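You operate a simulated robot arm through the tools that you are given. There is no shell and no other tool. Be economical: measure what you need, move in short steps, check, and stop when the job is done.

The job below is to be done with a simulated robot arm. You get a single attempt, and the scene is never put back.

TASK
Reset the counter, turn the force dial to about 20, then drive two white housings in one run.
Fine: in the grey fixture, A-47 under the yellow clamp, A-75 under the red clamp, both shut.

The check looks at the end state, three seconds after you hand in, the way a careful person would. Anything else that was tipped, shoved, dropped, spilled or broken makes it a failure.

THE ROBOT
A 6-joint arm with a two-finger parallel gripper on a trunk, on a base that drives. Base frame: it is fixed to the floor where the robot stands at the start and does not move with it; the origin is under the middle of the robot, x ahead of it, y to its left, z up. Units: m, degrees, N and s.
With the tool pointing down near the work surface it reaches from about 0.2 to 0.84 m from the robot's upright axis, wherever it stands. Its first joint turns from -166.0 to 166.0 degrees. Places, roughly: force dial of the trial machine [0.6, 0.9, 1.2]; nest by the red clamp of the grey fixture [0.4, 0.5, 0.8]; nest by the yellow clamp of the grey fixture [0.3, 0.6, 0.8]; red clamp of the black fixture [0.5, -0.4, 0.2]; red clamp of the grey fixture [0.4, 0.4, 0.8]; start button of the trial machine [0.3, 0.3, 0.7]; torque controller [0.5, 0.1, 0.8]; trial machine [0.5, 0.6, 0.7]; yellow clamp of the black fixture [0.5, -0.2, 0.2]; yellow clamp of the grey fixture [0.3, 0.6, 0.8]; yellow reset button [0.5, 0, 0.8]. Payload 3.91 kg.
The TCP is the grasp point between the finger pads, 0.03 m short of the fingertips. In the tool frame z runs along the fingers and y along their closing line. Largest opening 0.11 m; finger width 0.02, thickness 0.01; the body of the gripper, 0.048 by 0.112 m, starts 0.055 m behind the TCP.
Orientation is that of the tool frame in the base frame, as [roll, pitch, yaw] about the fixed x, y, z axes, in that order (R = Rz(yaw) Ry(pitch) Rx(roll)). With the fingers straight down and closing along the base's y, the tool's x points along the base's -x, its y along +y and its z along -z.

THE INTERFACE
- The arm moves only by the tool step_arm. Its argument "moves" is a list of rows, each an object of numbers (a shift or turn left out is 0, a gripper value left out holds the last): "tx", "ty", "tz": the shift along the base's x, y, z in m; "ax", "ay", "az": the turn, a rotation vector about the base's x, y, z in degrees; "gripper": the gripper command, from -1 (shut) to 1 (fully open), values between in proportion. In form: [{"tx": .., "ty": .., "tz": .., "ax": .., "ay": .., "az": .., "gripper": ..}, ...]. A call has 1 to 12 rows; each row shifts and turns the commanded pose from where the row before left it. Rows are played at 5 a second. More than 0.05 m and 8.6 degrees between two rows, or a gripper value outside its range, and nothing of the call is played. A pose out of reach is approached as far as the arm can. The call stops where the force on the tool passes 90 N (or 10 N more than at its start, if that is more) or the arm is blocked; 0.2 s more then pass. The fingers move at their own pace (about 0.108 m/s each) and stop on an object; they squeeze with about 33 N. The grip force told is the motor's: it shows also when the fingers shut on nothing. Time passes only in rows, and 0.2 s behind the last, so rows that do not move let the fingers close. It gives the time, the measured TCP pose, the force on the tool (base axes), the opening and the grip force at its end, in the units of the frame above (readings bear some noise), with the torque about the TCP (base axes, N m) and any sound that the robot's microphone picked up, and new pictures: "show" is both (left out), scene, wrist or none.
- Cameras (640 x 400 px; columns grow to the right, rows downward): "scene" is now at [-0.0983, 0.0158, 1.4907]; the picture's right is [0.37, -0.93, 0.00], its down [-0.59, -0.24, -0.77] and it looks along [0.71, 0.29, -0.64] (base axes); focal length 246 px, centre (320, 200). "wrist" rides on the gripper at [0.077, 0.007, -0.114] in the tool frame; the picture's right is [-0.09, 1.00, 0.00], its down [-0.80, -0.07, -0.59] and it looks along [-0.59, -0.05, 0.80] (tool axes); focal length 270 px, centre (320, 200). There is no depth. A picture from a camera that has moved, and an enlarged one, comes with that camera's place and axes in the base frame and with its lens. The place of the scene camera against the robot may be out by one fixed shift of up to 0.025 m in any direction.
- move_column(by): slides the trunk up (or, below 0, down) by that many m; the arm and the scene camera ride with it, the base frame stays. It gives what a move gives, with no picture.
- drive_base(legs): drives the robot by 1 to 6 legs, each [ahead, left, turn to the left] in m, m and degrees, along the robot's own axes; the way and the turn of a leg run together, so that a leg with both is an arc; at most 1.5 m and 180 degrees a leg. The arm and the cameras ride along, it lands a little off, and it stops where it bumps. It gives what a move gives, and a new picture of the scene camera.
- head_to(pan, tilt): turns the head with the scene camera to pan (to the left, within 86 degrees either way) and tilt (down, from -29 to 69), counted from straight ahead of the robot. It gives what a move gives, and a new picture of the scene camera.
- inspect(camera, box): a new picture of the part [left, top, right, bottom] of that camera's present view, enlarged. It takes no simulated time.
- hand_in(): hands the job in; it is judged then, once.

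Work in short steps. Places have to be worked out from the pictures, the camera data and where the tool is seen: move nearer, look again, correct. Check each grasp and each placing, and mend what went wrong. You have 120 turns and 260 pictures in all, those below and enlarged ones among them. Open the gripper and draw the arm clear of the work before you hand the job in, unless the task says otherwise; then end with one line.

The tools are called after "Request:" as a command line: name --argument value ..., lists and objects as JSON in quotes. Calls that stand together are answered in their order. step_arm: Moves the arm, as the interface text tells. Its arguments: {"type":"object","properties":{"moves":{"type":"array","items":{"type":"object","properties":{"tx":{"type":"number"},"ty":{"type":"number"},"tz":{"type":"number"},"ax":{"type":"number"},"ay":{"type":"number"},"az":{"type":"number"},"gripper":{"type":"number"}}}},"show":{"type":"string","enum":["both","scene","wrist","none"]}},"required":["moves"]} The other tools are called the same way: move_column (by) slides the trunk up or down; drive_base (legs) drives the base; head_to (pan, tilt) turns the head that bears the scene camera; inspect (camera, box) takes an enlarged picture of a part of a camera's view; hand_in () hands the job in.

At the start:

```text
t: 0.0
tcp_pos: [0.3979, 0.1824, 1.2958]
tcp_rot: [-180.0, 0.0, 179.9]
contact_force: [0.9, -0.2, 0.1]
ft_torque: [0.0, 0.01, 0.0]
finger_gap: 0.1102
finger_force: 0.1
trunk travel left (down, up): [-0.425, 0.115]
robot x, y, heading: [0.003, 0.002, -0.3]
head pan, tilt: [22.0, 39.7]
```

scene: 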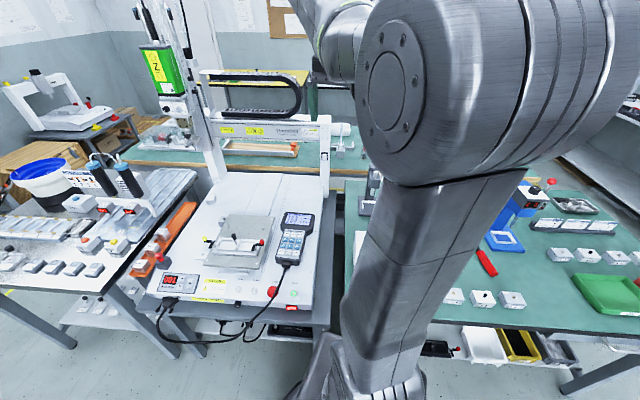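
wrist: 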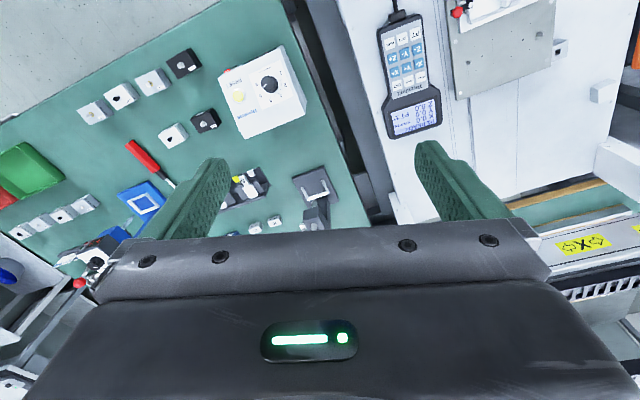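

The scene is busy, so I'll enlarge the relevant parts of the current views first.

Request:
inspect --camera "scene" --box '[120, 180, 340, 320]'

Request:
inspect --camera "scene" --box '[0, 150, 200, 290]'

Request:
inspect --camera "wrist" --box '[0, 40, 320, 240]'

Request:
inspect --camera "scene" --box '[130, 0, 340, 140]'

Request:
inspect --camera "scene" --box '[420, 160, 640, 320]'

```text
2.86 times, centred on (230, 250) of scene
camera zoom: at [-0.0983, 0.0158, 1.4907], right [0.37, -0.93, 0.0], down [-0.59, -0.24, -0.77], along [0.71, 0.29, -0.64], focal length 702 px, centre (577, 57)
```

zoom: 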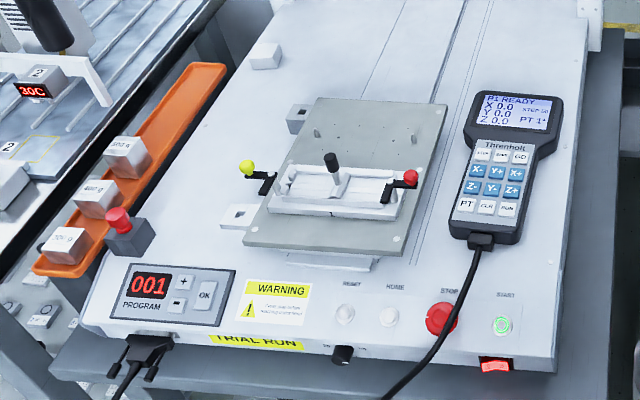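

```text
2.86 times, centred on (100, 220) of scene
camera zoom: at [-0.0983, 0.0158, 1.4907], right [0.37, -0.93, 0.0], down [-0.59, -0.24, -0.77], along [0.71, 0.29, -0.64], focal length 702 px, centre (949, 143)
```

zoom: 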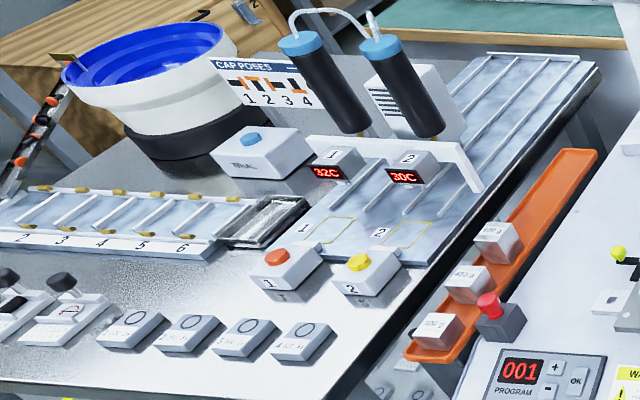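

```text
2.00 times, centred on (160, 140) of wrist
camera zoom: at [0.3222, 0.1896, 1.4111], right [0.09, 1.0, 0.0], down [0.8, -0.07, 0.59], along [0.59, -0.05, -0.8], focal length 541 px, centre (640, 320)
```

zoom: 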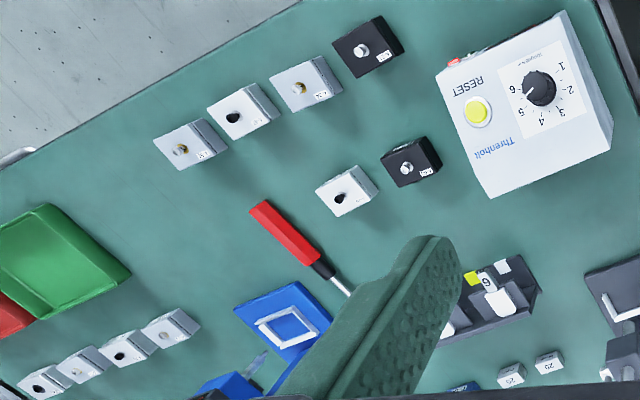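

```text
2.86 times, centred on (235, 70) of scene
camera zoom: at [-0.0983, 0.0158, 1.4907], right [0.37, -0.93, 0.0], down [-0.59, -0.24, -0.77], along [0.71, 0.29, -0.64], focal length 702 px, centre (563, 571)
```

zoom: 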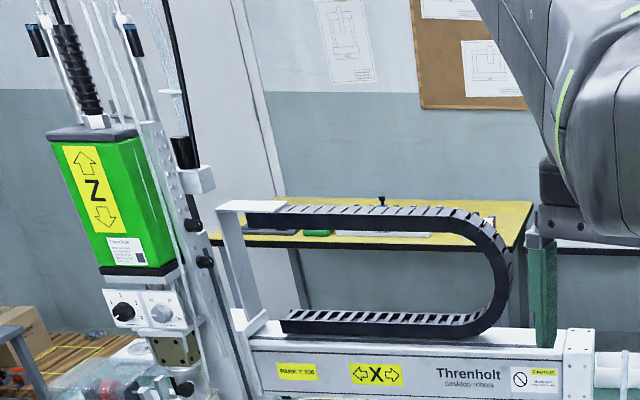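

```text
2.50 times, centred on (530, 240) of scene
camera zoom: at [-0.0983, 0.0158, 1.4907], right [0.37, -0.93, 0.0], down [-0.59, -0.24, -0.77], along [0.71, 0.29, -0.64], focal length 614 px, centre (-205, 100)
```

zoom: 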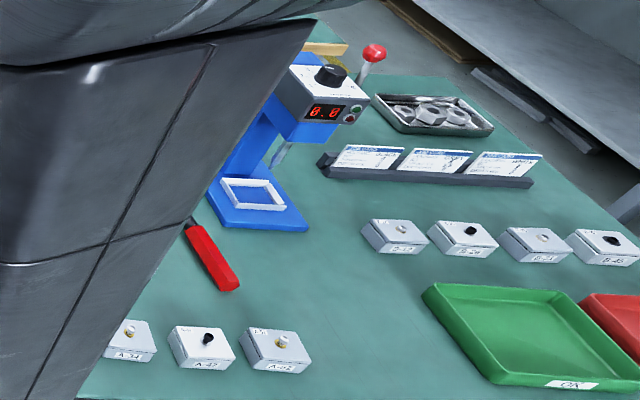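

There are several labelled housings on the green table; I'll read their labels and the machine's texts more closely.

Request:
inspect --camera "wrist" --box '[70, 40, 230, 140]'

Request:
inspect --camera "scene" --box '[440, 280, 540, 320]'

Request:
inspect --camera "scene" --box '[150, 90, 210, 130]'

Request:
inspect --camera "scene" --box '[195, 200, 295, 275]'

Request:
inspect --camera "scene" --box '[150, 260, 320, 320]'

```text
4.00 times, centred on (150, 90) of wrist
camera zoom: at [0.3222, 0.1896, 1.4111], right [0.09, 1.0, 0.0], down [0.8, -0.07, 0.59], along [0.59, -0.05, -0.8], focal length 1081 px, centre (1000, 640)
```

zoom: 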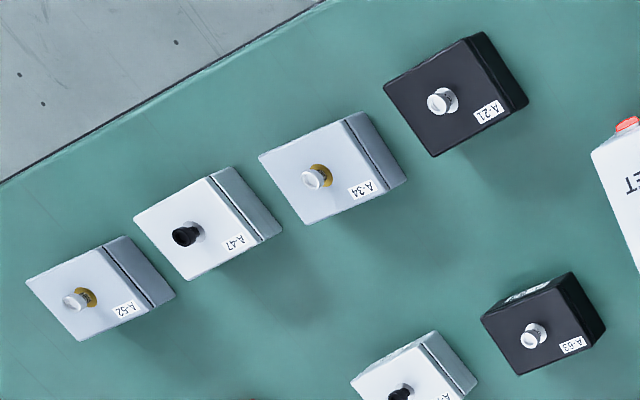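

```text
6.40 times, centred on (490, 300) of scene
camera zoom: at [-0.0983, 0.0158, 1.4907], right [0.37, -0.93, 0.0], down [-0.59, -0.24, -0.77], along [0.71, 0.29, -0.64], focal length 1573 px, centre (-768, -440)
```

zoom: 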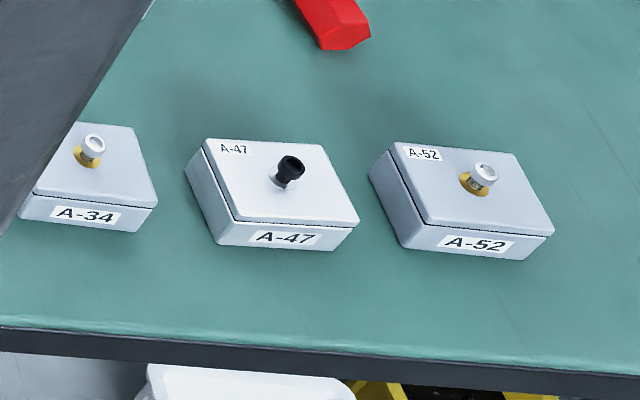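

```text
10.00 times, centred on (180, 110) of scene
camera zoom: at [-0.0983, 0.0158, 1.4907], right [0.37, -0.93, 0.0], down [-0.59, -0.24, -0.77], along [0.71, 0.29, -0.64], focal length 2457 px, centre (1720, 1100)
```

zoom: 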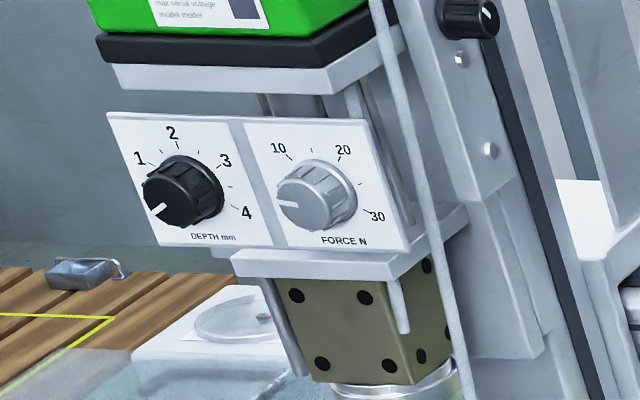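

```text
5.33 times, centred on (245, 238) of scene
camera zoom: at [-0.0983, 0.0158, 1.4907], right [0.37, -0.93, 0.0], down [-0.59, -0.24, -0.77], along [0.71, 0.29, -0.64], focal length 1311 px, centre (720, 0)
```

zoom: 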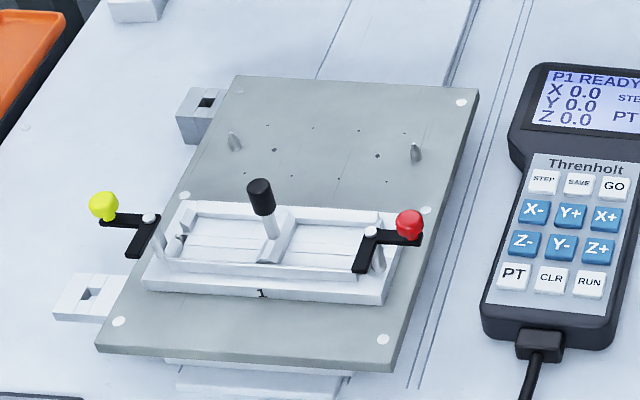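

```text
3.76 times, centred on (235, 290) of scene
camera zoom: at [-0.0983, 0.0158, 1.4907], right [0.37, -0.93, 0.0], down [-0.59, -0.24, -0.77], along [0.71, 0.29, -0.64], focal length 925 px, centre (640, -139)
```

zoom: 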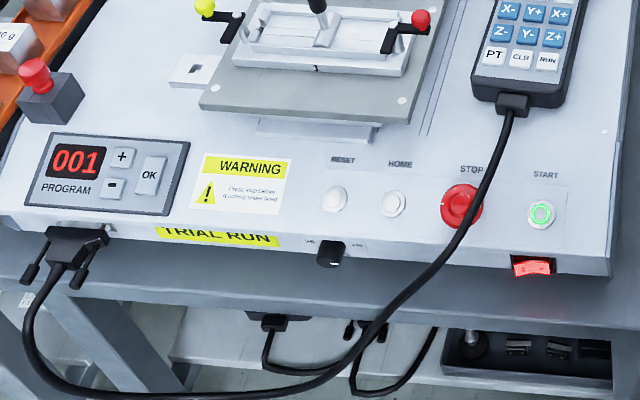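

The housings A-47 (white) and another white one with a black screw are on the green table. I'll go lower over the torque controller and housings to see the reset button and labels.

Request:
step_arm --moves '[{"tx": 0.01, "ty": -0.04, "tz": -0.025}, {"tx": 0.01, "ty": -0.04, "tz": -0.025}, {"tx": 0.01, "ty": -0.04, "tz": -0.025}, {"tx": 0.01, "ty": -0.04, "tz": -0.025}, {"ty": -0.022, "tz": -0.03}]'

```text
t: 1.2
tcp_pos: [0.4415, -0.0005, 1.1662]
tcp_rot: [-180.0, 0.0, 180.0]
contact_force: [0.3, 0.2, 0.6]
ft_torque: [0.04, -0.03, 0.03]
finger_gap: 0.1101
finger_force: 0.0
trunk travel left (down, up): [-0.425, 0.115]
robot x, y, heading: [0.0005, 0.0034, -0.1]
head pan, tilt: [22.0, 39.7]
camera scene: at [-0.098, 0.0156, 1.4907], right [0.37, -0.93, 0.0], down [-0.59, -0.24, -0.77], along [0.71, 0.29, -0.64], focal length 246 px, centre (320, 200)
camera wrist: at [0.3647, 0.0071, 1.2809], right [0.09, 1.0, 0.0], down [0.8, -0.07, 0.59], along [0.59, -0.05, -0.8], focal length 270 px, centre (320, 200)
```

scene: 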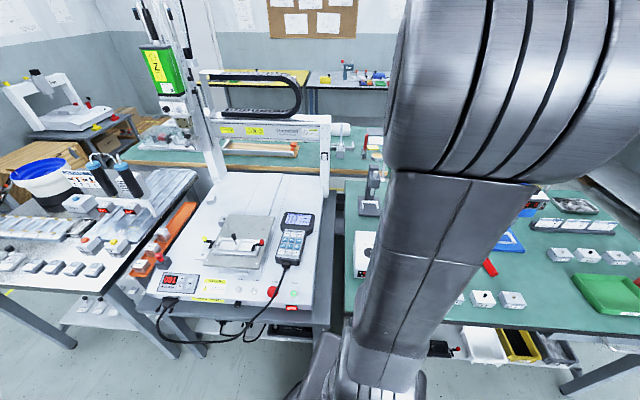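
wrist: 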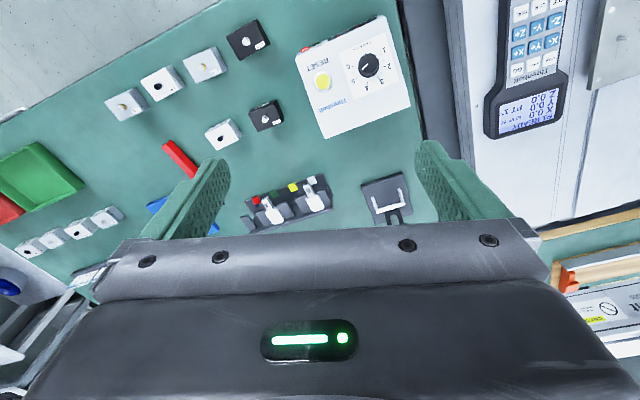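

Request:
inspect --camera "wrist" --box '[280, 10, 440, 150]'

Request:
inspect --camera "wrist" --box '[100, 20, 300, 150]'

Request:
inspect --camera "scene" --box '[340, 160, 400, 280]'

```text
2.86 times, centred on (360, 80) of wrist
camera zoom: at [0.3647, 0.0071, 1.2809], right [0.09, 1.0, 0.0], down [0.8, -0.07, 0.59], along [0.59, -0.05, -0.8], focal length 772 px, centre (206, 543)
```

zoom: 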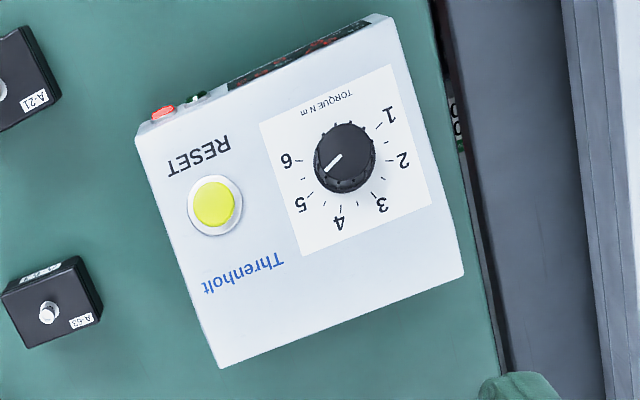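

```text
3.08 times, centred on (200, 85) of wrist
camera zoom: at [0.3647, 0.0071, 1.2809], right [0.09, 1.0, 0.0], down [0.8, -0.07, 0.59], along [0.59, -0.05, -0.8], focal length 832 px, centre (689, 554)
```

zoom: 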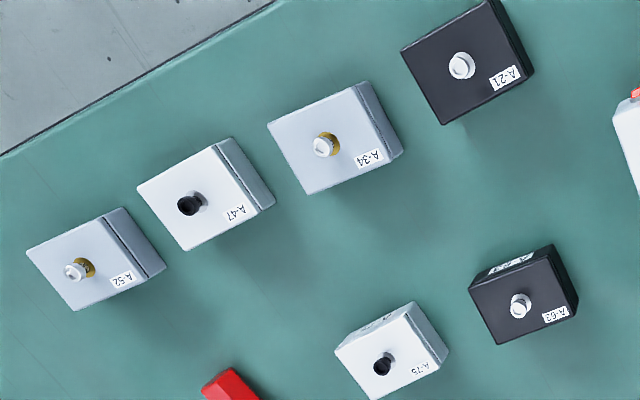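

```text
3.33 times, centred on (370, 220) of scene
camera zoom: at [-0.098, 0.0156, 1.4907], right [0.37, -0.93, 0.0], down [-0.59, -0.24, -0.77], along [0.71, 0.29, -0.64], focal length 819 px, centre (153, 133)
```

zoom: 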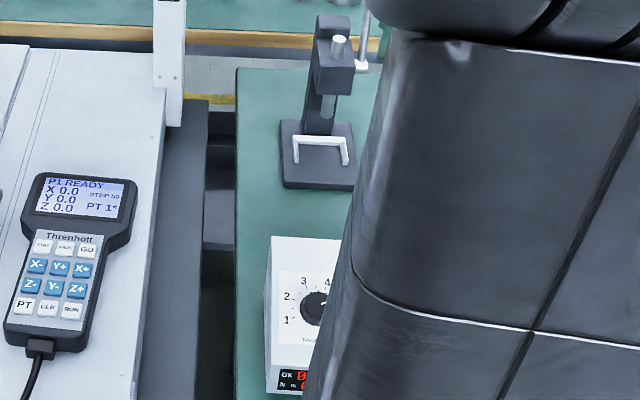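

Triangulating from the two wrist views puts the reset button near (0.442, 0.042, 0.94). I shut the gripper and come over it with a margin.

Request:
step_arm --moves '[{"ty": 0.042, "tz": -0.04, "gripper": -1}, {"tz": -0.04}, {"tz": -0.03}, {}]'

```text
refused: row 1 steps farther than a row can; nothing moved
```

Request:
step_arm --moves '[{"ty": 0.03, "tz": -0.03, "gripper": -1}, {"ty": 0.012, "tz": -0.04}, {"tz": -0.04}, {}]' --show "wrist"

```text
t: 2.2
tcp_pos: [0.4394, 0.0418, 1.0555]
tcp_rot: [-180.0, -0.1, 179.9]
contact_force: [0.1, -0.5, -0.2]
ft_torque: [-0.03, 0.03, -0.02]
finger_gap: 0.0003
finger_force: 32.9
trunk travel left (down, up): [-0.425, 0.115]
robot x, y, heading: [-0.0017, 0.0016, -0.2]
head pan, tilt: [22.0, 39.7]
camera wrist: at [0.3642, 0.0501, 1.1711], right [0.09, 1.0, 0.0], down [0.8, -0.07, 0.59], along [0.59, -0.05, -0.8], focal length 270 px, centre (320, 200)
```

wrist: 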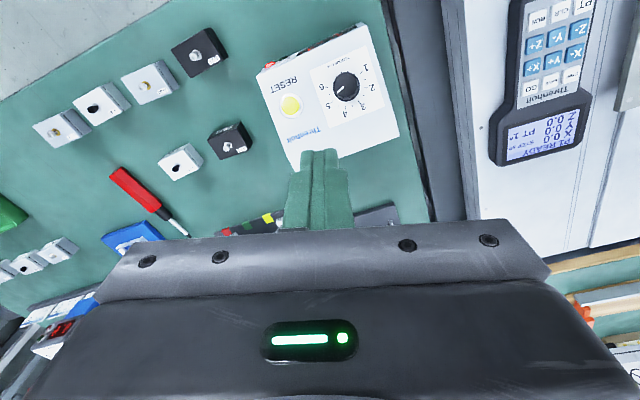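

Recomputed with the correct zoom mapping: the button is at about (0.470, 0.003, 0.817). I go above it.

Request:
step_arm --moves '[{"tx": 0.015, "ty": -0.02, "tz": -0.04}, {"tx": 0.0155, "ty": -0.019, "tz": -0.04}, {"tz": -0.04}, {"tz": -0.04}, {}]' --show "wrist"

```text
t: 3.4
tcp_pos: [0.4687, 0.0026, 0.896]
tcp_rot: [180.0, 0.0, -179.9]
contact_force: [1.4, 0.2, -0.7]
ft_torque: [-0.04, 0.01, -0.02]
finger_gap: 0.0
finger_force: 33.5
trunk travel left (down, up): [-0.425, 0.115]
robot x, y, heading: [-0.0032, 0.0032, -0.1]
head pan, tilt: [22.0, 39.7]
camera wrist: at [0.3925, 0.0101, 1.0107], right [0.09, 1.0, 0.0], down [0.8, -0.07, 0.59], along [0.59, -0.05, -0.8], focal length 270 px, centre (320, 200)
```

wrist: 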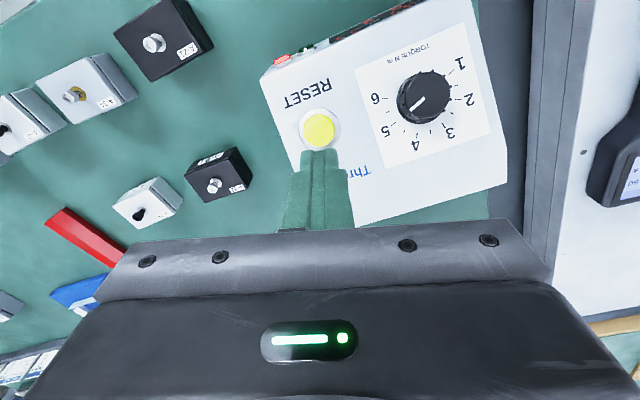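

Aligned within ~1 mm; descending in fine steps onto the button.

Request:
step_arm --moves '[{"tz": -0.03}, {"tz": -0.012}, {"tz": -0.003}, {"tz": -0.003}, {"tz": -0.003}, {"tz": -0.002}, {}]' --show "wrist"

```text
t: 5.0
tcp_pos: [0.4671, 0.0029, 0.8492]
tcp_rot: [179.9, 0.7, -180.0]
contact_force: [7.7, -8.1, 89.2]
ft_torque: [0.28, -1.09, -0.09]
finger_gap: 0.0002
finger_force: 32.3
trunk travel left (down, up): [-0.425, 0.115]
robot x, y, heading: [0.0026, 0.0013, 0.2]
head pan, tilt: [22.0, 39.7]
heard: click
camera wrist: at [0.3905, 0.0098, 0.9629], right [0.09, 1.0, 0.0], down [0.79, -0.07, 0.61], along [0.6, -0.05, -0.8], focal length 270 px, centre (320, 200)
```

wrist: 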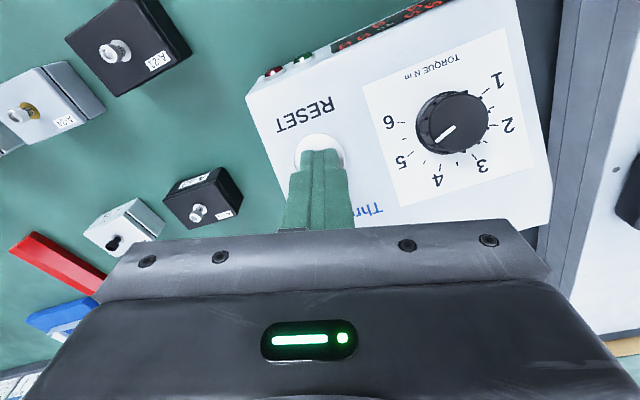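

The button clicked. I'll rise clear and try to read the counter display; the arm hides it from the scene camera, so I move off toward the housings.

Request:
step_arm --moves '[{"tz": 0.03}, {"tz": 0.05}, {"ty": -0.04, "tz": 0.03}, {"ty": -0.05}, {"ty": -0.05}, {"ty": -0.05}, {"ty": -0.04, "gripper": 1}, {"ty": -0.03}]'

Request:
inspect --camera "scene" --box '[330, 210, 430, 290]'

```text
t: 6.8
tcp_pos: [0.4662, -0.2587, 0.9547]
tcp_rot: [-180.0, -0.1, -179.9]
contact_force: [0.5, -0.1, 0.3]
ft_torque: [-0.02, -0.02, -0.01]
finger_gap: 0.1098
finger_force: 0.1
trunk travel left (down, up): [-0.425, 0.115]
robot x, y, heading: [-0.0003, -0.0017, -0.1]
head pan, tilt: [22.0, 39.7]
camera scene: at [-0.0981, 0.0154, 1.4907], right [0.37, -0.93, 0.0], down [-0.59, -0.24, -0.77], along [0.71, 0.29, -0.64], focal length 246 px, centre (320, 200)
camera wrist: at [0.3898, -0.251, 1.0695], right [0.09, 1.0, 0.0], down [0.8, -0.07, 0.59], along [0.59, -0.05, -0.8], focal length 270 px, centre (320, 200)
```

scene: 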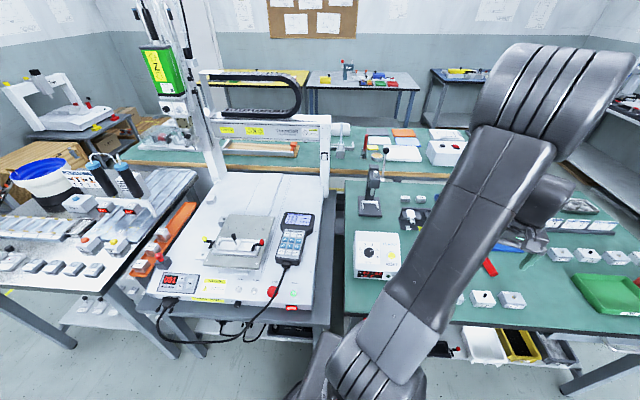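
wrist: 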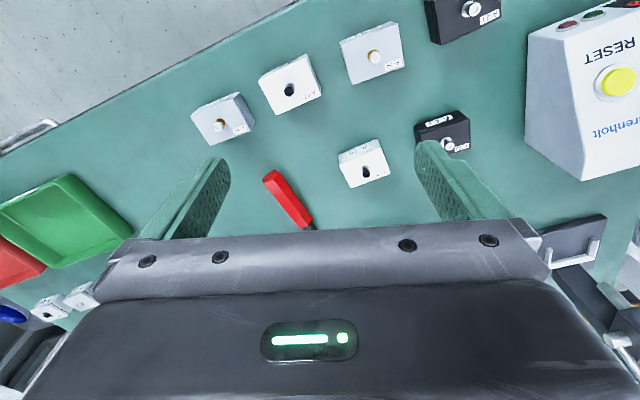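

```text
5.00 times, centred on (380, 250) of scene
camera zoom: at [-0.0981, 0.0154, 1.4907], right [0.37, -0.93, 0.0], down [-0.59, -0.24, -0.77], along [0.71, 0.29, -0.64], focal length 1229 px, centre (20, -50)
```

zoom: 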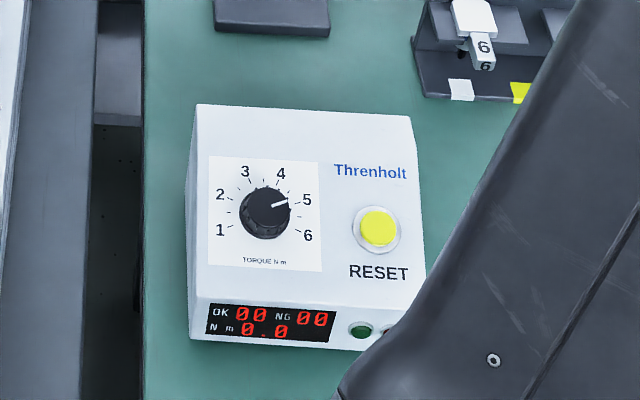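

The counter shows OK 00 / NG 00. Next I'll examine A-47 and A-75 closely for pose.

Request:
inspect --camera "wrist" --box '[220, 40, 420, 200]'

Request:
inspect --camera "wrist" --box '[250, 45, 330, 125]'

```text
2.50 times, centred on (320, 120) of wrist
camera zoom: at [0.3898, -0.251, 1.0695], right [0.09, 1.0, 0.0], down [0.8, -0.07, 0.59], along [0.59, -0.05, -0.8], focal length 676 px, centre (320, 400)
```

zoom: 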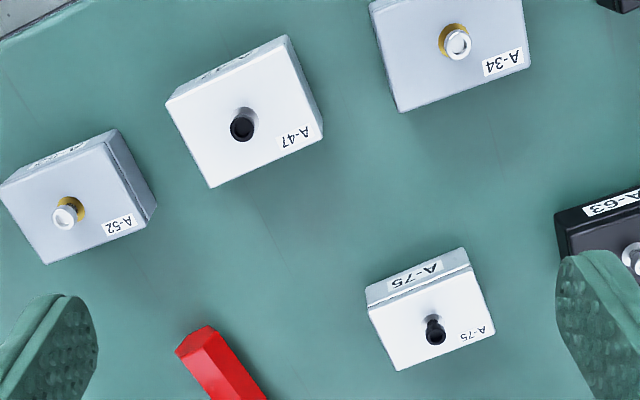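

```text
5.00 times, centred on (290, 85) of wrist
camera zoom: at [0.3898, -0.251, 1.0695], right [0.09, 1.0, 0.0], down [0.8, -0.07, 0.59], along [0.59, -0.05, -0.8], focal length 1351 px, centre (470, 775)
```

zoom: 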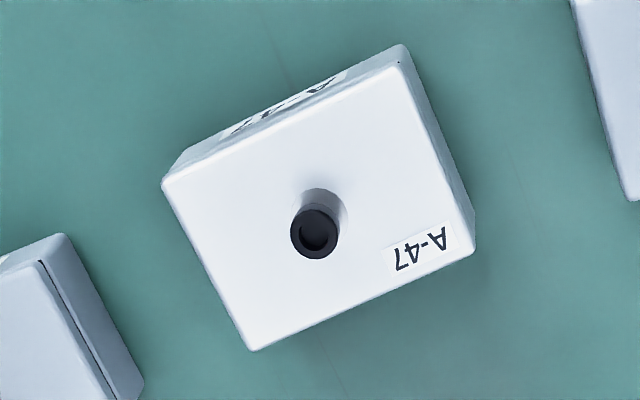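

A-47's top is a 55×39 mm rectangle yawed about 18°, centre near (0.461, −0.289). Before grasping I'll look at the grey fixture with the wrist camera.

Request:
step_arm --moves '[{"tz": 0.05}, {"tz": 0.05}, {"ty": 0.05}, {"ty": 0.05}, {"ty": 0.05}, {"ty": 0.05}, {"ty": 0.05}, {"ty": 0.05}, {"ty": 0.05}, {"tx": -0.02, "ty": 0.045}, {"tx": -0.02, "ty": 0.045}, {"tx": -0.02, "ty": 0.045}]' --show "none"

Request:
step_arm --moves '[{"tx": -0.02, "ty": 0.045}, {"tx": -0.02, "ty": 0.045}, {"tx": -0.02, "ty": 0.045}, {"tx": -0.02, "ty": 0.045}, {"ty": 0.045}]'

```text
t: 9.4
tcp_pos: [0.4079, 0.2286, 1.0548]
tcp_rot: [180.0, 0.0, -180.0]
contact_force: [-0.9, -0.3, -0.3]
ft_torque: [0.01, 0.0, 0.01]
finger_gap: 0.1101
finger_force: 0.0
trunk travel left (down, up): [-0.425, 0.115]
robot x, y, heading: [-0.0024, 0.0008, -0.3]
head pan, tilt: [22.0, 39.7]
```

```text
t: 10.6
tcp_pos: [0.3277, 0.4537, 1.0532]
tcp_rot: [179.9, 0.0, 179.9]
contact_force: [0.3, -0.2, -0.1]
ft_torque: [0.03, 0.0, 0.02]
finger_gap: 0.11
finger_force: 0.1
trunk travel left (down, up): [-0.425, 0.115]
robot x, y, heading: [0.0009, 0.0009, 0.2]
head pan, tilt: [22.0, 39.7]
camera scene: at [-0.0982, 0.0166, 1.4906], right [0.37, -0.93, 0.0], down [-0.59, -0.24, -0.77], along [0.71, 0.29, -0.64], focal length 246 px, centre (320, 200)
camera wrist: at [0.2518, 0.4623, 1.1677], right [0.09, 1.0, 0.0], down [0.8, -0.07, 0.59], along [0.59, -0.05, -0.8], focal length 270 px, centre (320, 200)
```

scene: 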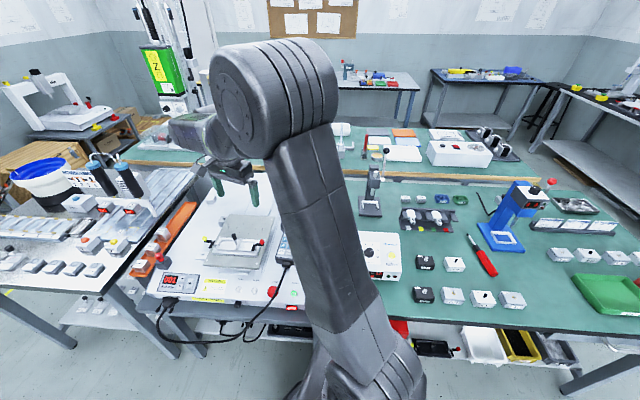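
wrist: 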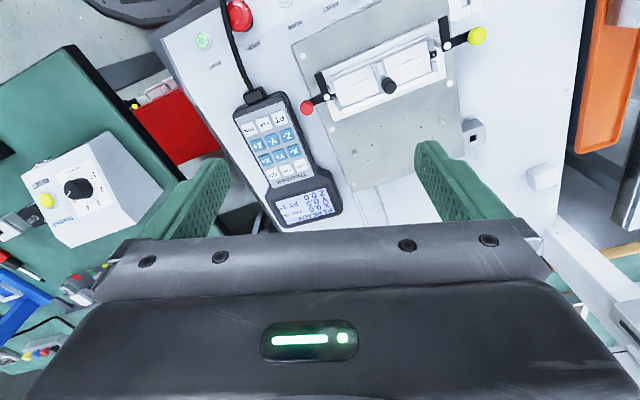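

Request:
inspect --camera "wrist" --box '[290, 15, 490, 140]'

Request:
inspect --camera "wrist" --box '[160, 0, 320, 100]'

```text
3.20 times, centred on (390, 78) of wrist
camera zoom: at [0.2518, 0.4623, 1.1677], right [0.09, 1.0, 0.0], down [0.8, -0.07, 0.59], along [0.59, -0.05, -0.8], focal length 865 px, centre (96, 592)
```

zoom: 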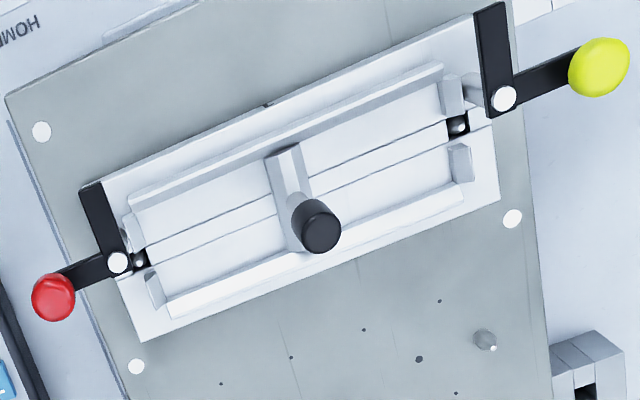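

```text
4.00 times, centred on (240, 50) of wrist
camera zoom: at [0.2518, 0.4623, 1.1677], right [0.09, 1.0, 0.0], down [0.8, -0.07, 0.59], along [0.59, -0.05, -0.8], focal length 1081 px, centre (640, 800)
```

zoom: 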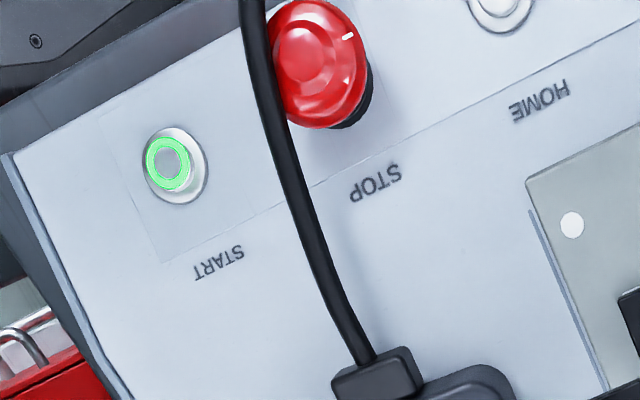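

The fixture's clamps are L-levers pivoting about vertical pins; both now stand open (fingers toward the front). I move over the fixture lower for a second view to triangulate.

Request:
step_arm --moves '[{"ty": 0.04, "tx": -0.01}, {"ty": 0.04, "tx": -0.02}, {"tz": -0.04}, {"tz": -0.03}, {}]' --show "wrist"

Request:
inspect --camera "wrist" --box '[180, 0, 500, 200]'

```text
t: 11.8
tcp_pos: [0.2985, 0.5313, 0.9847]
tcp_rot: [-180.0, -0.1, -180.0]
contact_force: [-0.3, 0.1, 0.5]
ft_torque: [-0.04, 0.04, 0.02]
finger_gap: 0.1103
finger_force: 0.0
trunk travel left (down, up): [-0.425, 0.115]
robot x, y, heading: [-0.0018, 0.0014, -0.2]
head pan, tilt: [22.0, 39.7]
camera wrist: at [0.2228, 0.5397, 1.0991], right [0.09, 1.0, 0.0], down [0.8, -0.07, 0.59], along [0.59, -0.05, -0.8], focal length 270 px, centre (320, 200)
```

wrist: 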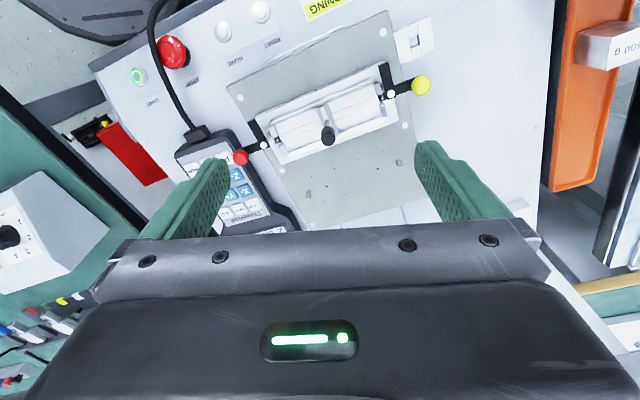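

```text
2.00 times, centred on (340, 100) of wrist
camera zoom: at [0.2228, 0.5397, 1.0991], right [0.09, 1.0, 0.0], down [0.8, -0.07, 0.59], along [0.59, -0.05, -0.8], focal length 541 px, centre (280, 400)
```

zoom: 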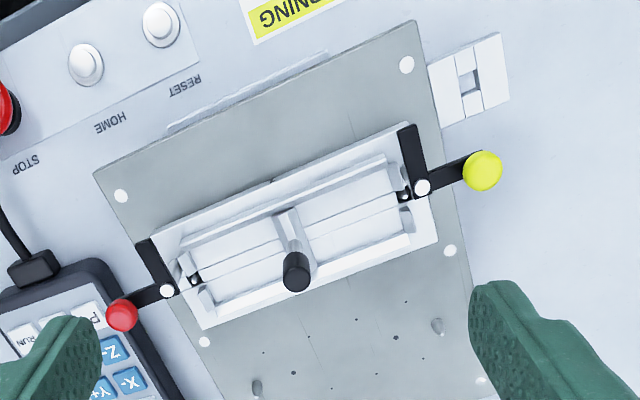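

Pivots: yellow (0.306, 0.607, 0.811), red (0.352, 0.463, 0.810), so the machine is yawed ~17.5°. I enlarge further for nest geometry.

Request:
inspect --camera "wrist" --box '[230, 55, 430, 180]'

Request:
inspect --camera "wrist" --box '[320, 60, 432, 130]'

Request:
inspect --camera "wrist" --box '[228, 100, 340, 170]'

```text
3.20 times, centred on (330, 118) of wrist
camera zoom: at [0.2228, 0.5397, 1.0991], right [0.09, 1.0, 0.0], down [0.8, -0.07, 0.59], along [0.59, -0.05, -0.8], focal length 865 px, centre (288, 464)
```

zoom: 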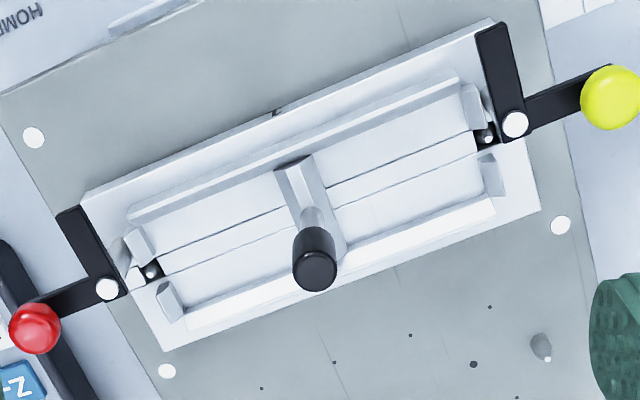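

```text
5.71 times, centred on (376, 95) of wrist
camera zoom: at [0.2228, 0.5397, 1.0991], right [0.09, 1.0, 0.0], down [0.8, -0.07, 0.59], along [0.59, -0.05, -0.8], focal length 1544 px, centre (0, 800)
```

zoom: 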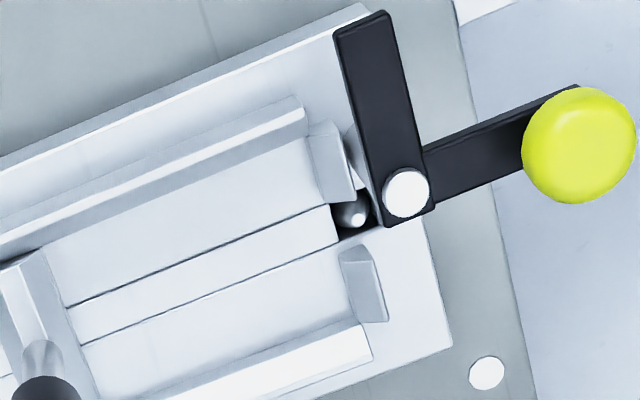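

```text
5.71 times, centred on (284, 135) of wrist
camera zoom: at [0.2228, 0.5397, 1.0991], right [0.09, 1.0, 0.0], down [0.8, -0.07, 0.59], along [0.59, -0.05, -0.8], focal length 1544 px, centre (526, 571)
```

zoom: 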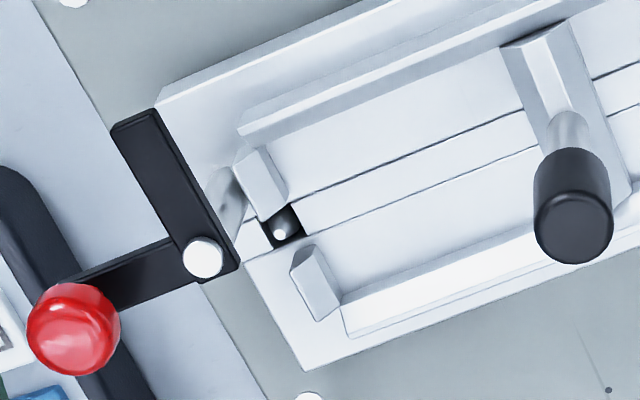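

Base block top ≈0.768, nest centres lie ~13 mm behind the pivot line and ~±36 mm from the centre. I'll go back to A-47, turning the tool so the fingers close across the housing's short (front/back) sides, and use the freed scene view to study the fixture.

Request:
step_arm --moves '[{"tz": 0.05}, {"tz": 0.02, "ty": -0.04}, {"tx": 0.008, "ty": -0.048}, {"tx": 0.01, "ty": -0.048}, {"tx": 0.01, "ty": -0.048}, {"tx": 0.01, "ty": -0.048, "az": -8.5}, {"tx": 0.01, "ty": -0.048, "az": -8.5}, {"tx": 0.01, "ty": -0.048, "az": -8.5}, {"tx": 0.01, "ty": -0.048, "az": -8.5}, {"tx": 0.01, "ty": -0.048, "az": -8.5}, {"tx": 0.01, "ty": -0.048, "az": -8.5}, {"tx": 0.01, "ty": -0.048, "az": -8.5}]' --show "none"

Request:
step_arm --moves '[{"tx": 0.01, "ty": -0.048, "az": -8.5}, {"tx": 0.01, "ty": -0.048, "az": -4}, {"tx": 0.01, "ty": -0.048}, {"tx": 0.01, "ty": -0.048}, {"tx": 0.01, "ty": -0.048}, {"ty": -0.048}, {"ty": -0.012, "tz": -0.04}, {"tz": -0.04}]'

Request:
inspect --camera "scene" --box '[200, 225, 280, 270]'

Request:
inspect --camera "scene" --box '[203, 230, 233, 250]'

Request:
inspect --camera "scene" --box '[460, 280, 530, 320]'

```text
t: 14.4
tcp_pos: [0.396, 0.0119, 1.053]
tcp_rot: [179.9, 0.1, 120.4]
contact_force: [-0.4, 0.6, 0.5]
ft_torque: [-0.01, 0.01, -0.02]
finger_gap: 0.11
finger_force: 0.0
trunk travel left (down, up): [-0.425, 0.115]
robot x, y, heading: [0.0002, -0.0004, 0.0]
head pan, tilt: [22.0, 39.7]
```

```text
t: 16.2
tcp_pos: [0.447, -0.2884, 0.9741]
tcp_rot: [-180.0, -0.1, 107.9]
contact_force: [0.5, 0.3, 0.0]
ft_torque: [0.0, -0.03, -0.01]
finger_gap: 0.1099
finger_force: 0.0
trunk travel left (down, up): [-0.425, 0.115]
robot x, y, heading: [0.0004, 0.0028, 0.1]
head pan, tilt: [22.0, 39.7]
camera scene: at [-0.0977, 0.0156, 1.4907], right [0.37, -0.93, 0.0], down [-0.59, -0.24, -0.77], along [0.71, 0.29, -0.64], focal length 246 px, centre (320, 200)
camera wrist: at [0.4308, -0.2123, 1.0881], right [0.97, 0.22, 0.0], down [0.18, -0.78, 0.59], along [0.13, -0.58, -0.8], focal length 270 px, centre (320, 200)
```

scene: 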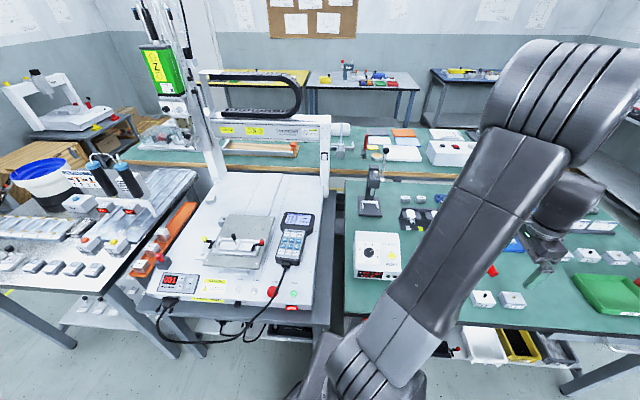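
wrist: 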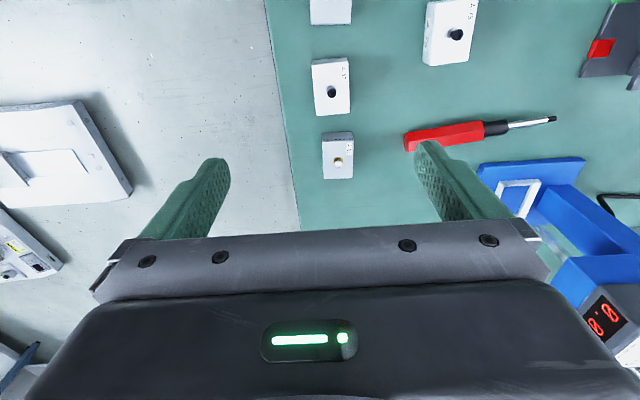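

```text
8.00 times, centred on (240, 248) of scene
camera zoom: at [-0.0977, 0.0156, 1.4907], right [0.37, -0.93, 0.0], down [-0.59, -0.24, -0.77], along [0.71, 0.29, -0.64], focal length 1966 px, centre (960, -180)
```

zoom: 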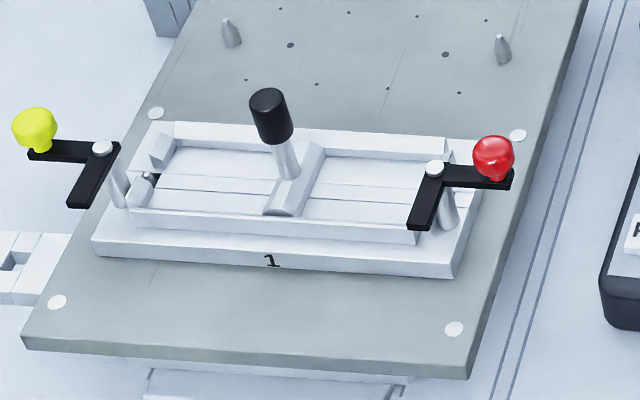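

```text
16.00 times, centred on (218, 240) of scene
camera zoom: at [-0.0977, 0.0156, 1.4907], right [0.37, -0.93, 0.0], down [-0.59, -0.24, -0.77], along [0.71, 0.29, -0.64], focal length 3932 px, centre (1952, -440)
```

zoom: 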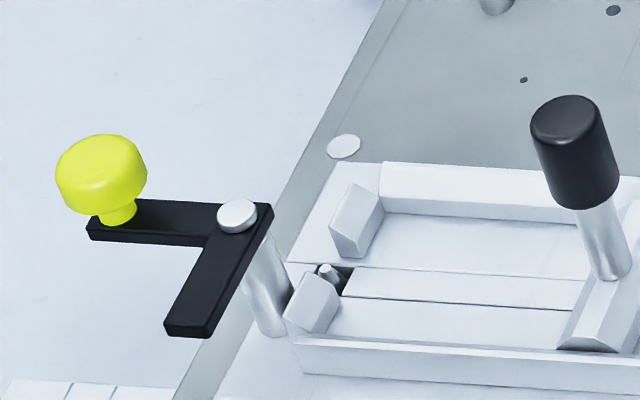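

```text
9.14 times, centred on (495, 300) of scene
camera zoom: at [-0.0977, 0.0156, 1.4907], right [0.37, -0.93, 0.0], down [-0.59, -0.24, -0.77], along [0.71, 0.29, -0.64], focal length 2247 px, centre (-1280, -714)
```

zoom: 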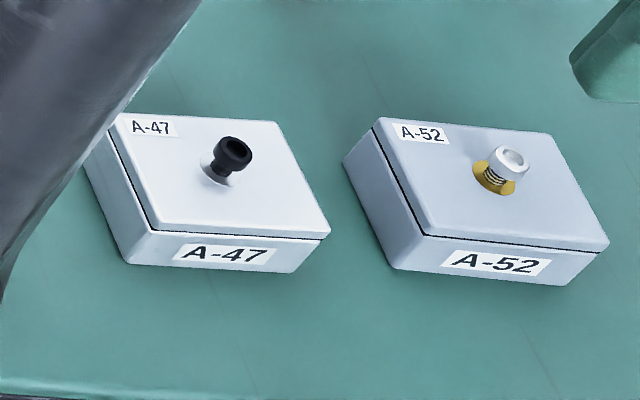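

The walls are low (~8 mm) with chamfers, so gripping the upper half of the housing works. I centre over A-47 and descend partway.

Request:
step_arm --moves '[{"tx": 0.0138, "tz": -0.04}, {"tz": -0.04}, {"tz": -0.03}, {}]' --show "wrist"

Request:
inspect --camera "wrist" --box '[260, 60, 420, 160]'

```text
t: 17.2
tcp_pos: [0.4615, -0.2874, 0.8634]
tcp_rot: [180.0, 0.0, 108.0]
contact_force: [0.1, -0.3, 0.1]
ft_torque: [0.02, 0.02, -0.01]
finger_gap: 0.1101
finger_force: 0.1
trunk travel left (down, up): [-0.425, 0.115]
robot x, y, heading: [0.0001, 0.0025, -0.0]
head pan, tilt: [22.0, 39.7]
camera wrist: at [0.4464, -0.2108, 0.9785], right [0.97, 0.22, 0.0], down [0.18, -0.78, 0.59], along [0.13, -0.58, -0.8], focal length 270 px, centre (320, 200)
```

wrist: 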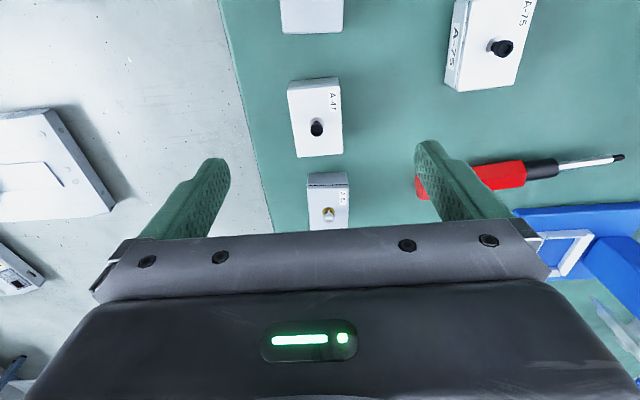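

```text
4.00 times, centred on (340, 110) of wrist
camera zoom: at [0.4464, -0.2108, 0.9785], right [0.97, 0.22, 0.0], down [0.18, -0.78, 0.59], along [0.13, -0.58, -0.8], focal length 1081 px, centre (240, 560)
```

zoom: 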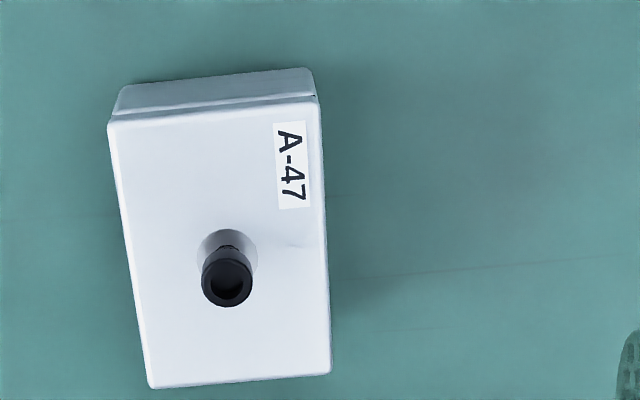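

A-47's centre is (0.461, −0.288), top ≈0.773, table ≈0.750. I descend to TCP z 0.790 (tips 10 mm above the table) and close.

Request:
step_arm --moves '[{"tx": -0.0008, "ty": -0.0005, "tz": -0.03}, {"tz": -0.03}, {"tz": -0.0135}, {"gripper": -1}, {}, {}]' --show "wrist"

```text
t: 18.6
tcp_pos: [0.461, -0.2882, 0.7897]
tcp_rot: [-180.0, 0.0, 108.0]
contact_force: [-0.9, 0.5, -0.4]
ft_torque: [0.01, 0.0, 0.01]
finger_gap: 0.0392
finger_force: 33.4
trunk travel left (down, up): [-0.425, 0.115]
robot x, y, heading: [-0.0004, -0.0006, 0.1]
head pan, tilt: [22.0, 39.7]
camera wrist: at [0.4442, -0.2118, 0.9052], right [0.97, 0.22, 0.0], down [0.18, -0.78, 0.59], along [0.13, -0.58, -0.8], focal length 270 px, centre (320, 200)
```

wrist: 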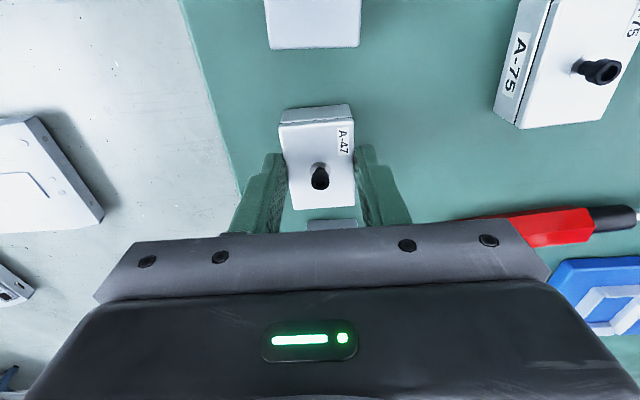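

Gripped (gap 39.2 mm). I lift and carry it toward the yellow nest at safe height.

Request:
step_arm --moves '[{"tz": 0.02}, {"tz": 0.05}, {"tz": 0.05}, {"tz": 0.05}, {"tz": 0.03, "ty": 0.03}, {"tx": -0.008, "ty": 0.048}, {"tx": -0.008, "ty": 0.048}, {"tx": -0.008, "ty": 0.048}, {"tx": -0.008, "ty": 0.048}, {"tx": -0.008, "ty": 0.048}, {"tx": -0.008, "ty": 0.048}, {"tx": -0.008, "ty": 0.048}]' --show "wrist"

Request:
step_arm --moves '[{"tx": -0.008, "ty": 0.048}, {"tx": -0.008, "ty": 0.048}, {"tx": -0.008, "ty": 0.048}, {"tx": -0.008, "ty": 0.048}, {"tx": -0.008, "ty": 0.048}, {"tx": -0.008, "ty": 0.048}, {"tx": -0.008, "ty": 0.048}, {"tx": -0.008, "ty": 0.048}, {"tx": -0.008, "ty": 0.048}, {"tx": -0.008, "ty": 0.045}, {}]' --show "wrist"

```text
t: 21.2
tcp_pos: [0.4067, 0.0796, 0.9927]
tcp_rot: [-179.9, -0.1, 107.9]
contact_force: [-0.3, 0.3, -1.2]
ft_torque: [0.0, -0.03, -0.02]
finger_gap: 0.0393
finger_force: 33.2
trunk travel left (down, up): [-0.425, 0.115]
robot x, y, heading: [-0.0028, -0.003, -0.2]
head pan, tilt: [22.0, 39.7]
camera wrist: at [0.3904, 0.1551, 1.1061], right [0.97, 0.22, 0.0], down [0.18, -0.78, 0.59], along [0.13, -0.58, -0.8], focal length 270 px, centre (320, 200)
```

wrist: 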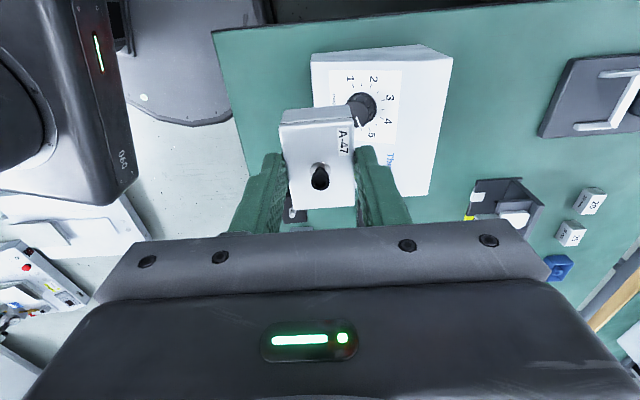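

```text
t: 23.6
tcp_pos: [0.3236, 0.5586, 0.9914]
tcp_rot: [-180.0, 0.0, 108.0]
contact_force: [0.9, 0.5, -1.9]
ft_torque: [0.0, -0.02, -0.01]
finger_gap: 0.0391
finger_force: 32.8
trunk travel left (down, up): [-0.425, 0.115]
robot x, y, heading: [-0.0011, 0.001, 0.2]
head pan, tilt: [22.0, 39.7]
camera wrist: at [0.3083, 0.6337, 1.1062], right [0.97, 0.22, 0.0], down [0.18, -0.78, 0.59], along [0.13, -0.58, -0.8], focal length 270 px, centre (320, 200)
```

wrist: 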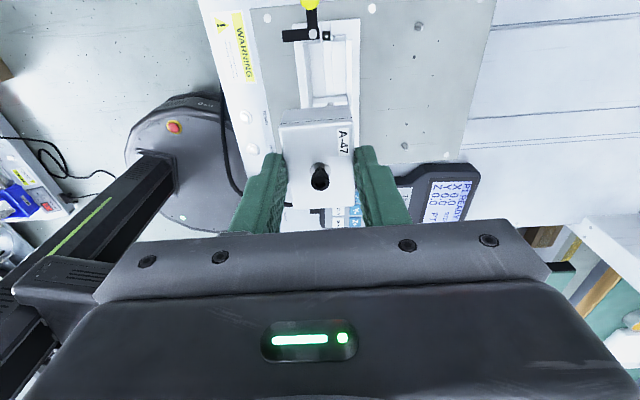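

I see the yellow nest ahead of the held housing; enlarging to measure its edges precisely.

Request:
inspect --camera "wrist" --box '[272, 0, 392, 120]'

Request:
inspect --camera "wrist" --box '[280, 0, 380, 62]'

```text
3.33 times, centred on (332, 60) of wrist
camera zoom: at [0.3083, 0.6337, 1.1062], right [0.97, 0.22, 0.0], down [0.18, -0.78, 0.59], along [0.13, -0.58, -0.8], focal length 901 px, centre (280, 667)
```

zoom: 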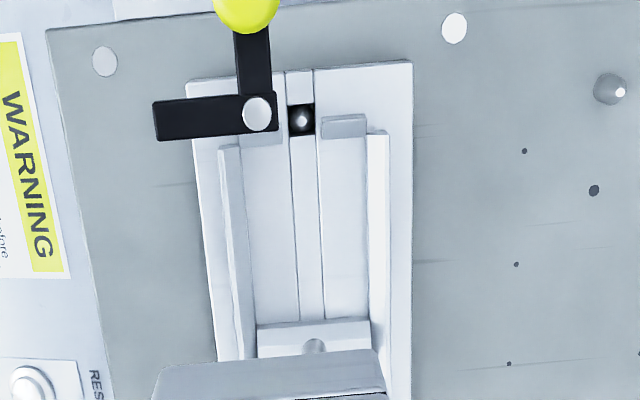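

```text
6.40 times, centred on (330, 31) of wrist
camera zoom: at [0.3083, 0.6337, 1.1062], right [0.97, 0.22, 0.0], down [0.18, -0.78, 0.59], along [0.13, -0.58, -0.8], focal length 1730 px, centre (256, 1282)
```

zoom: 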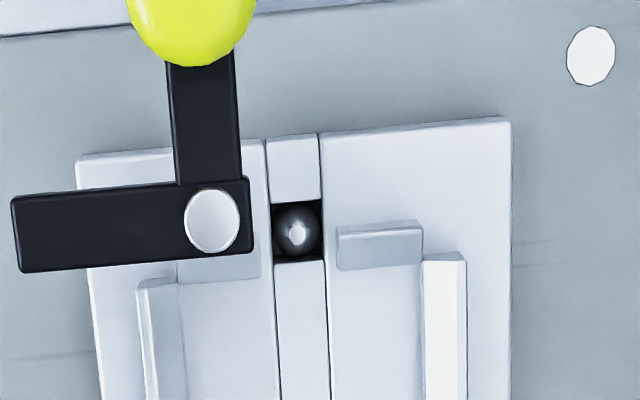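

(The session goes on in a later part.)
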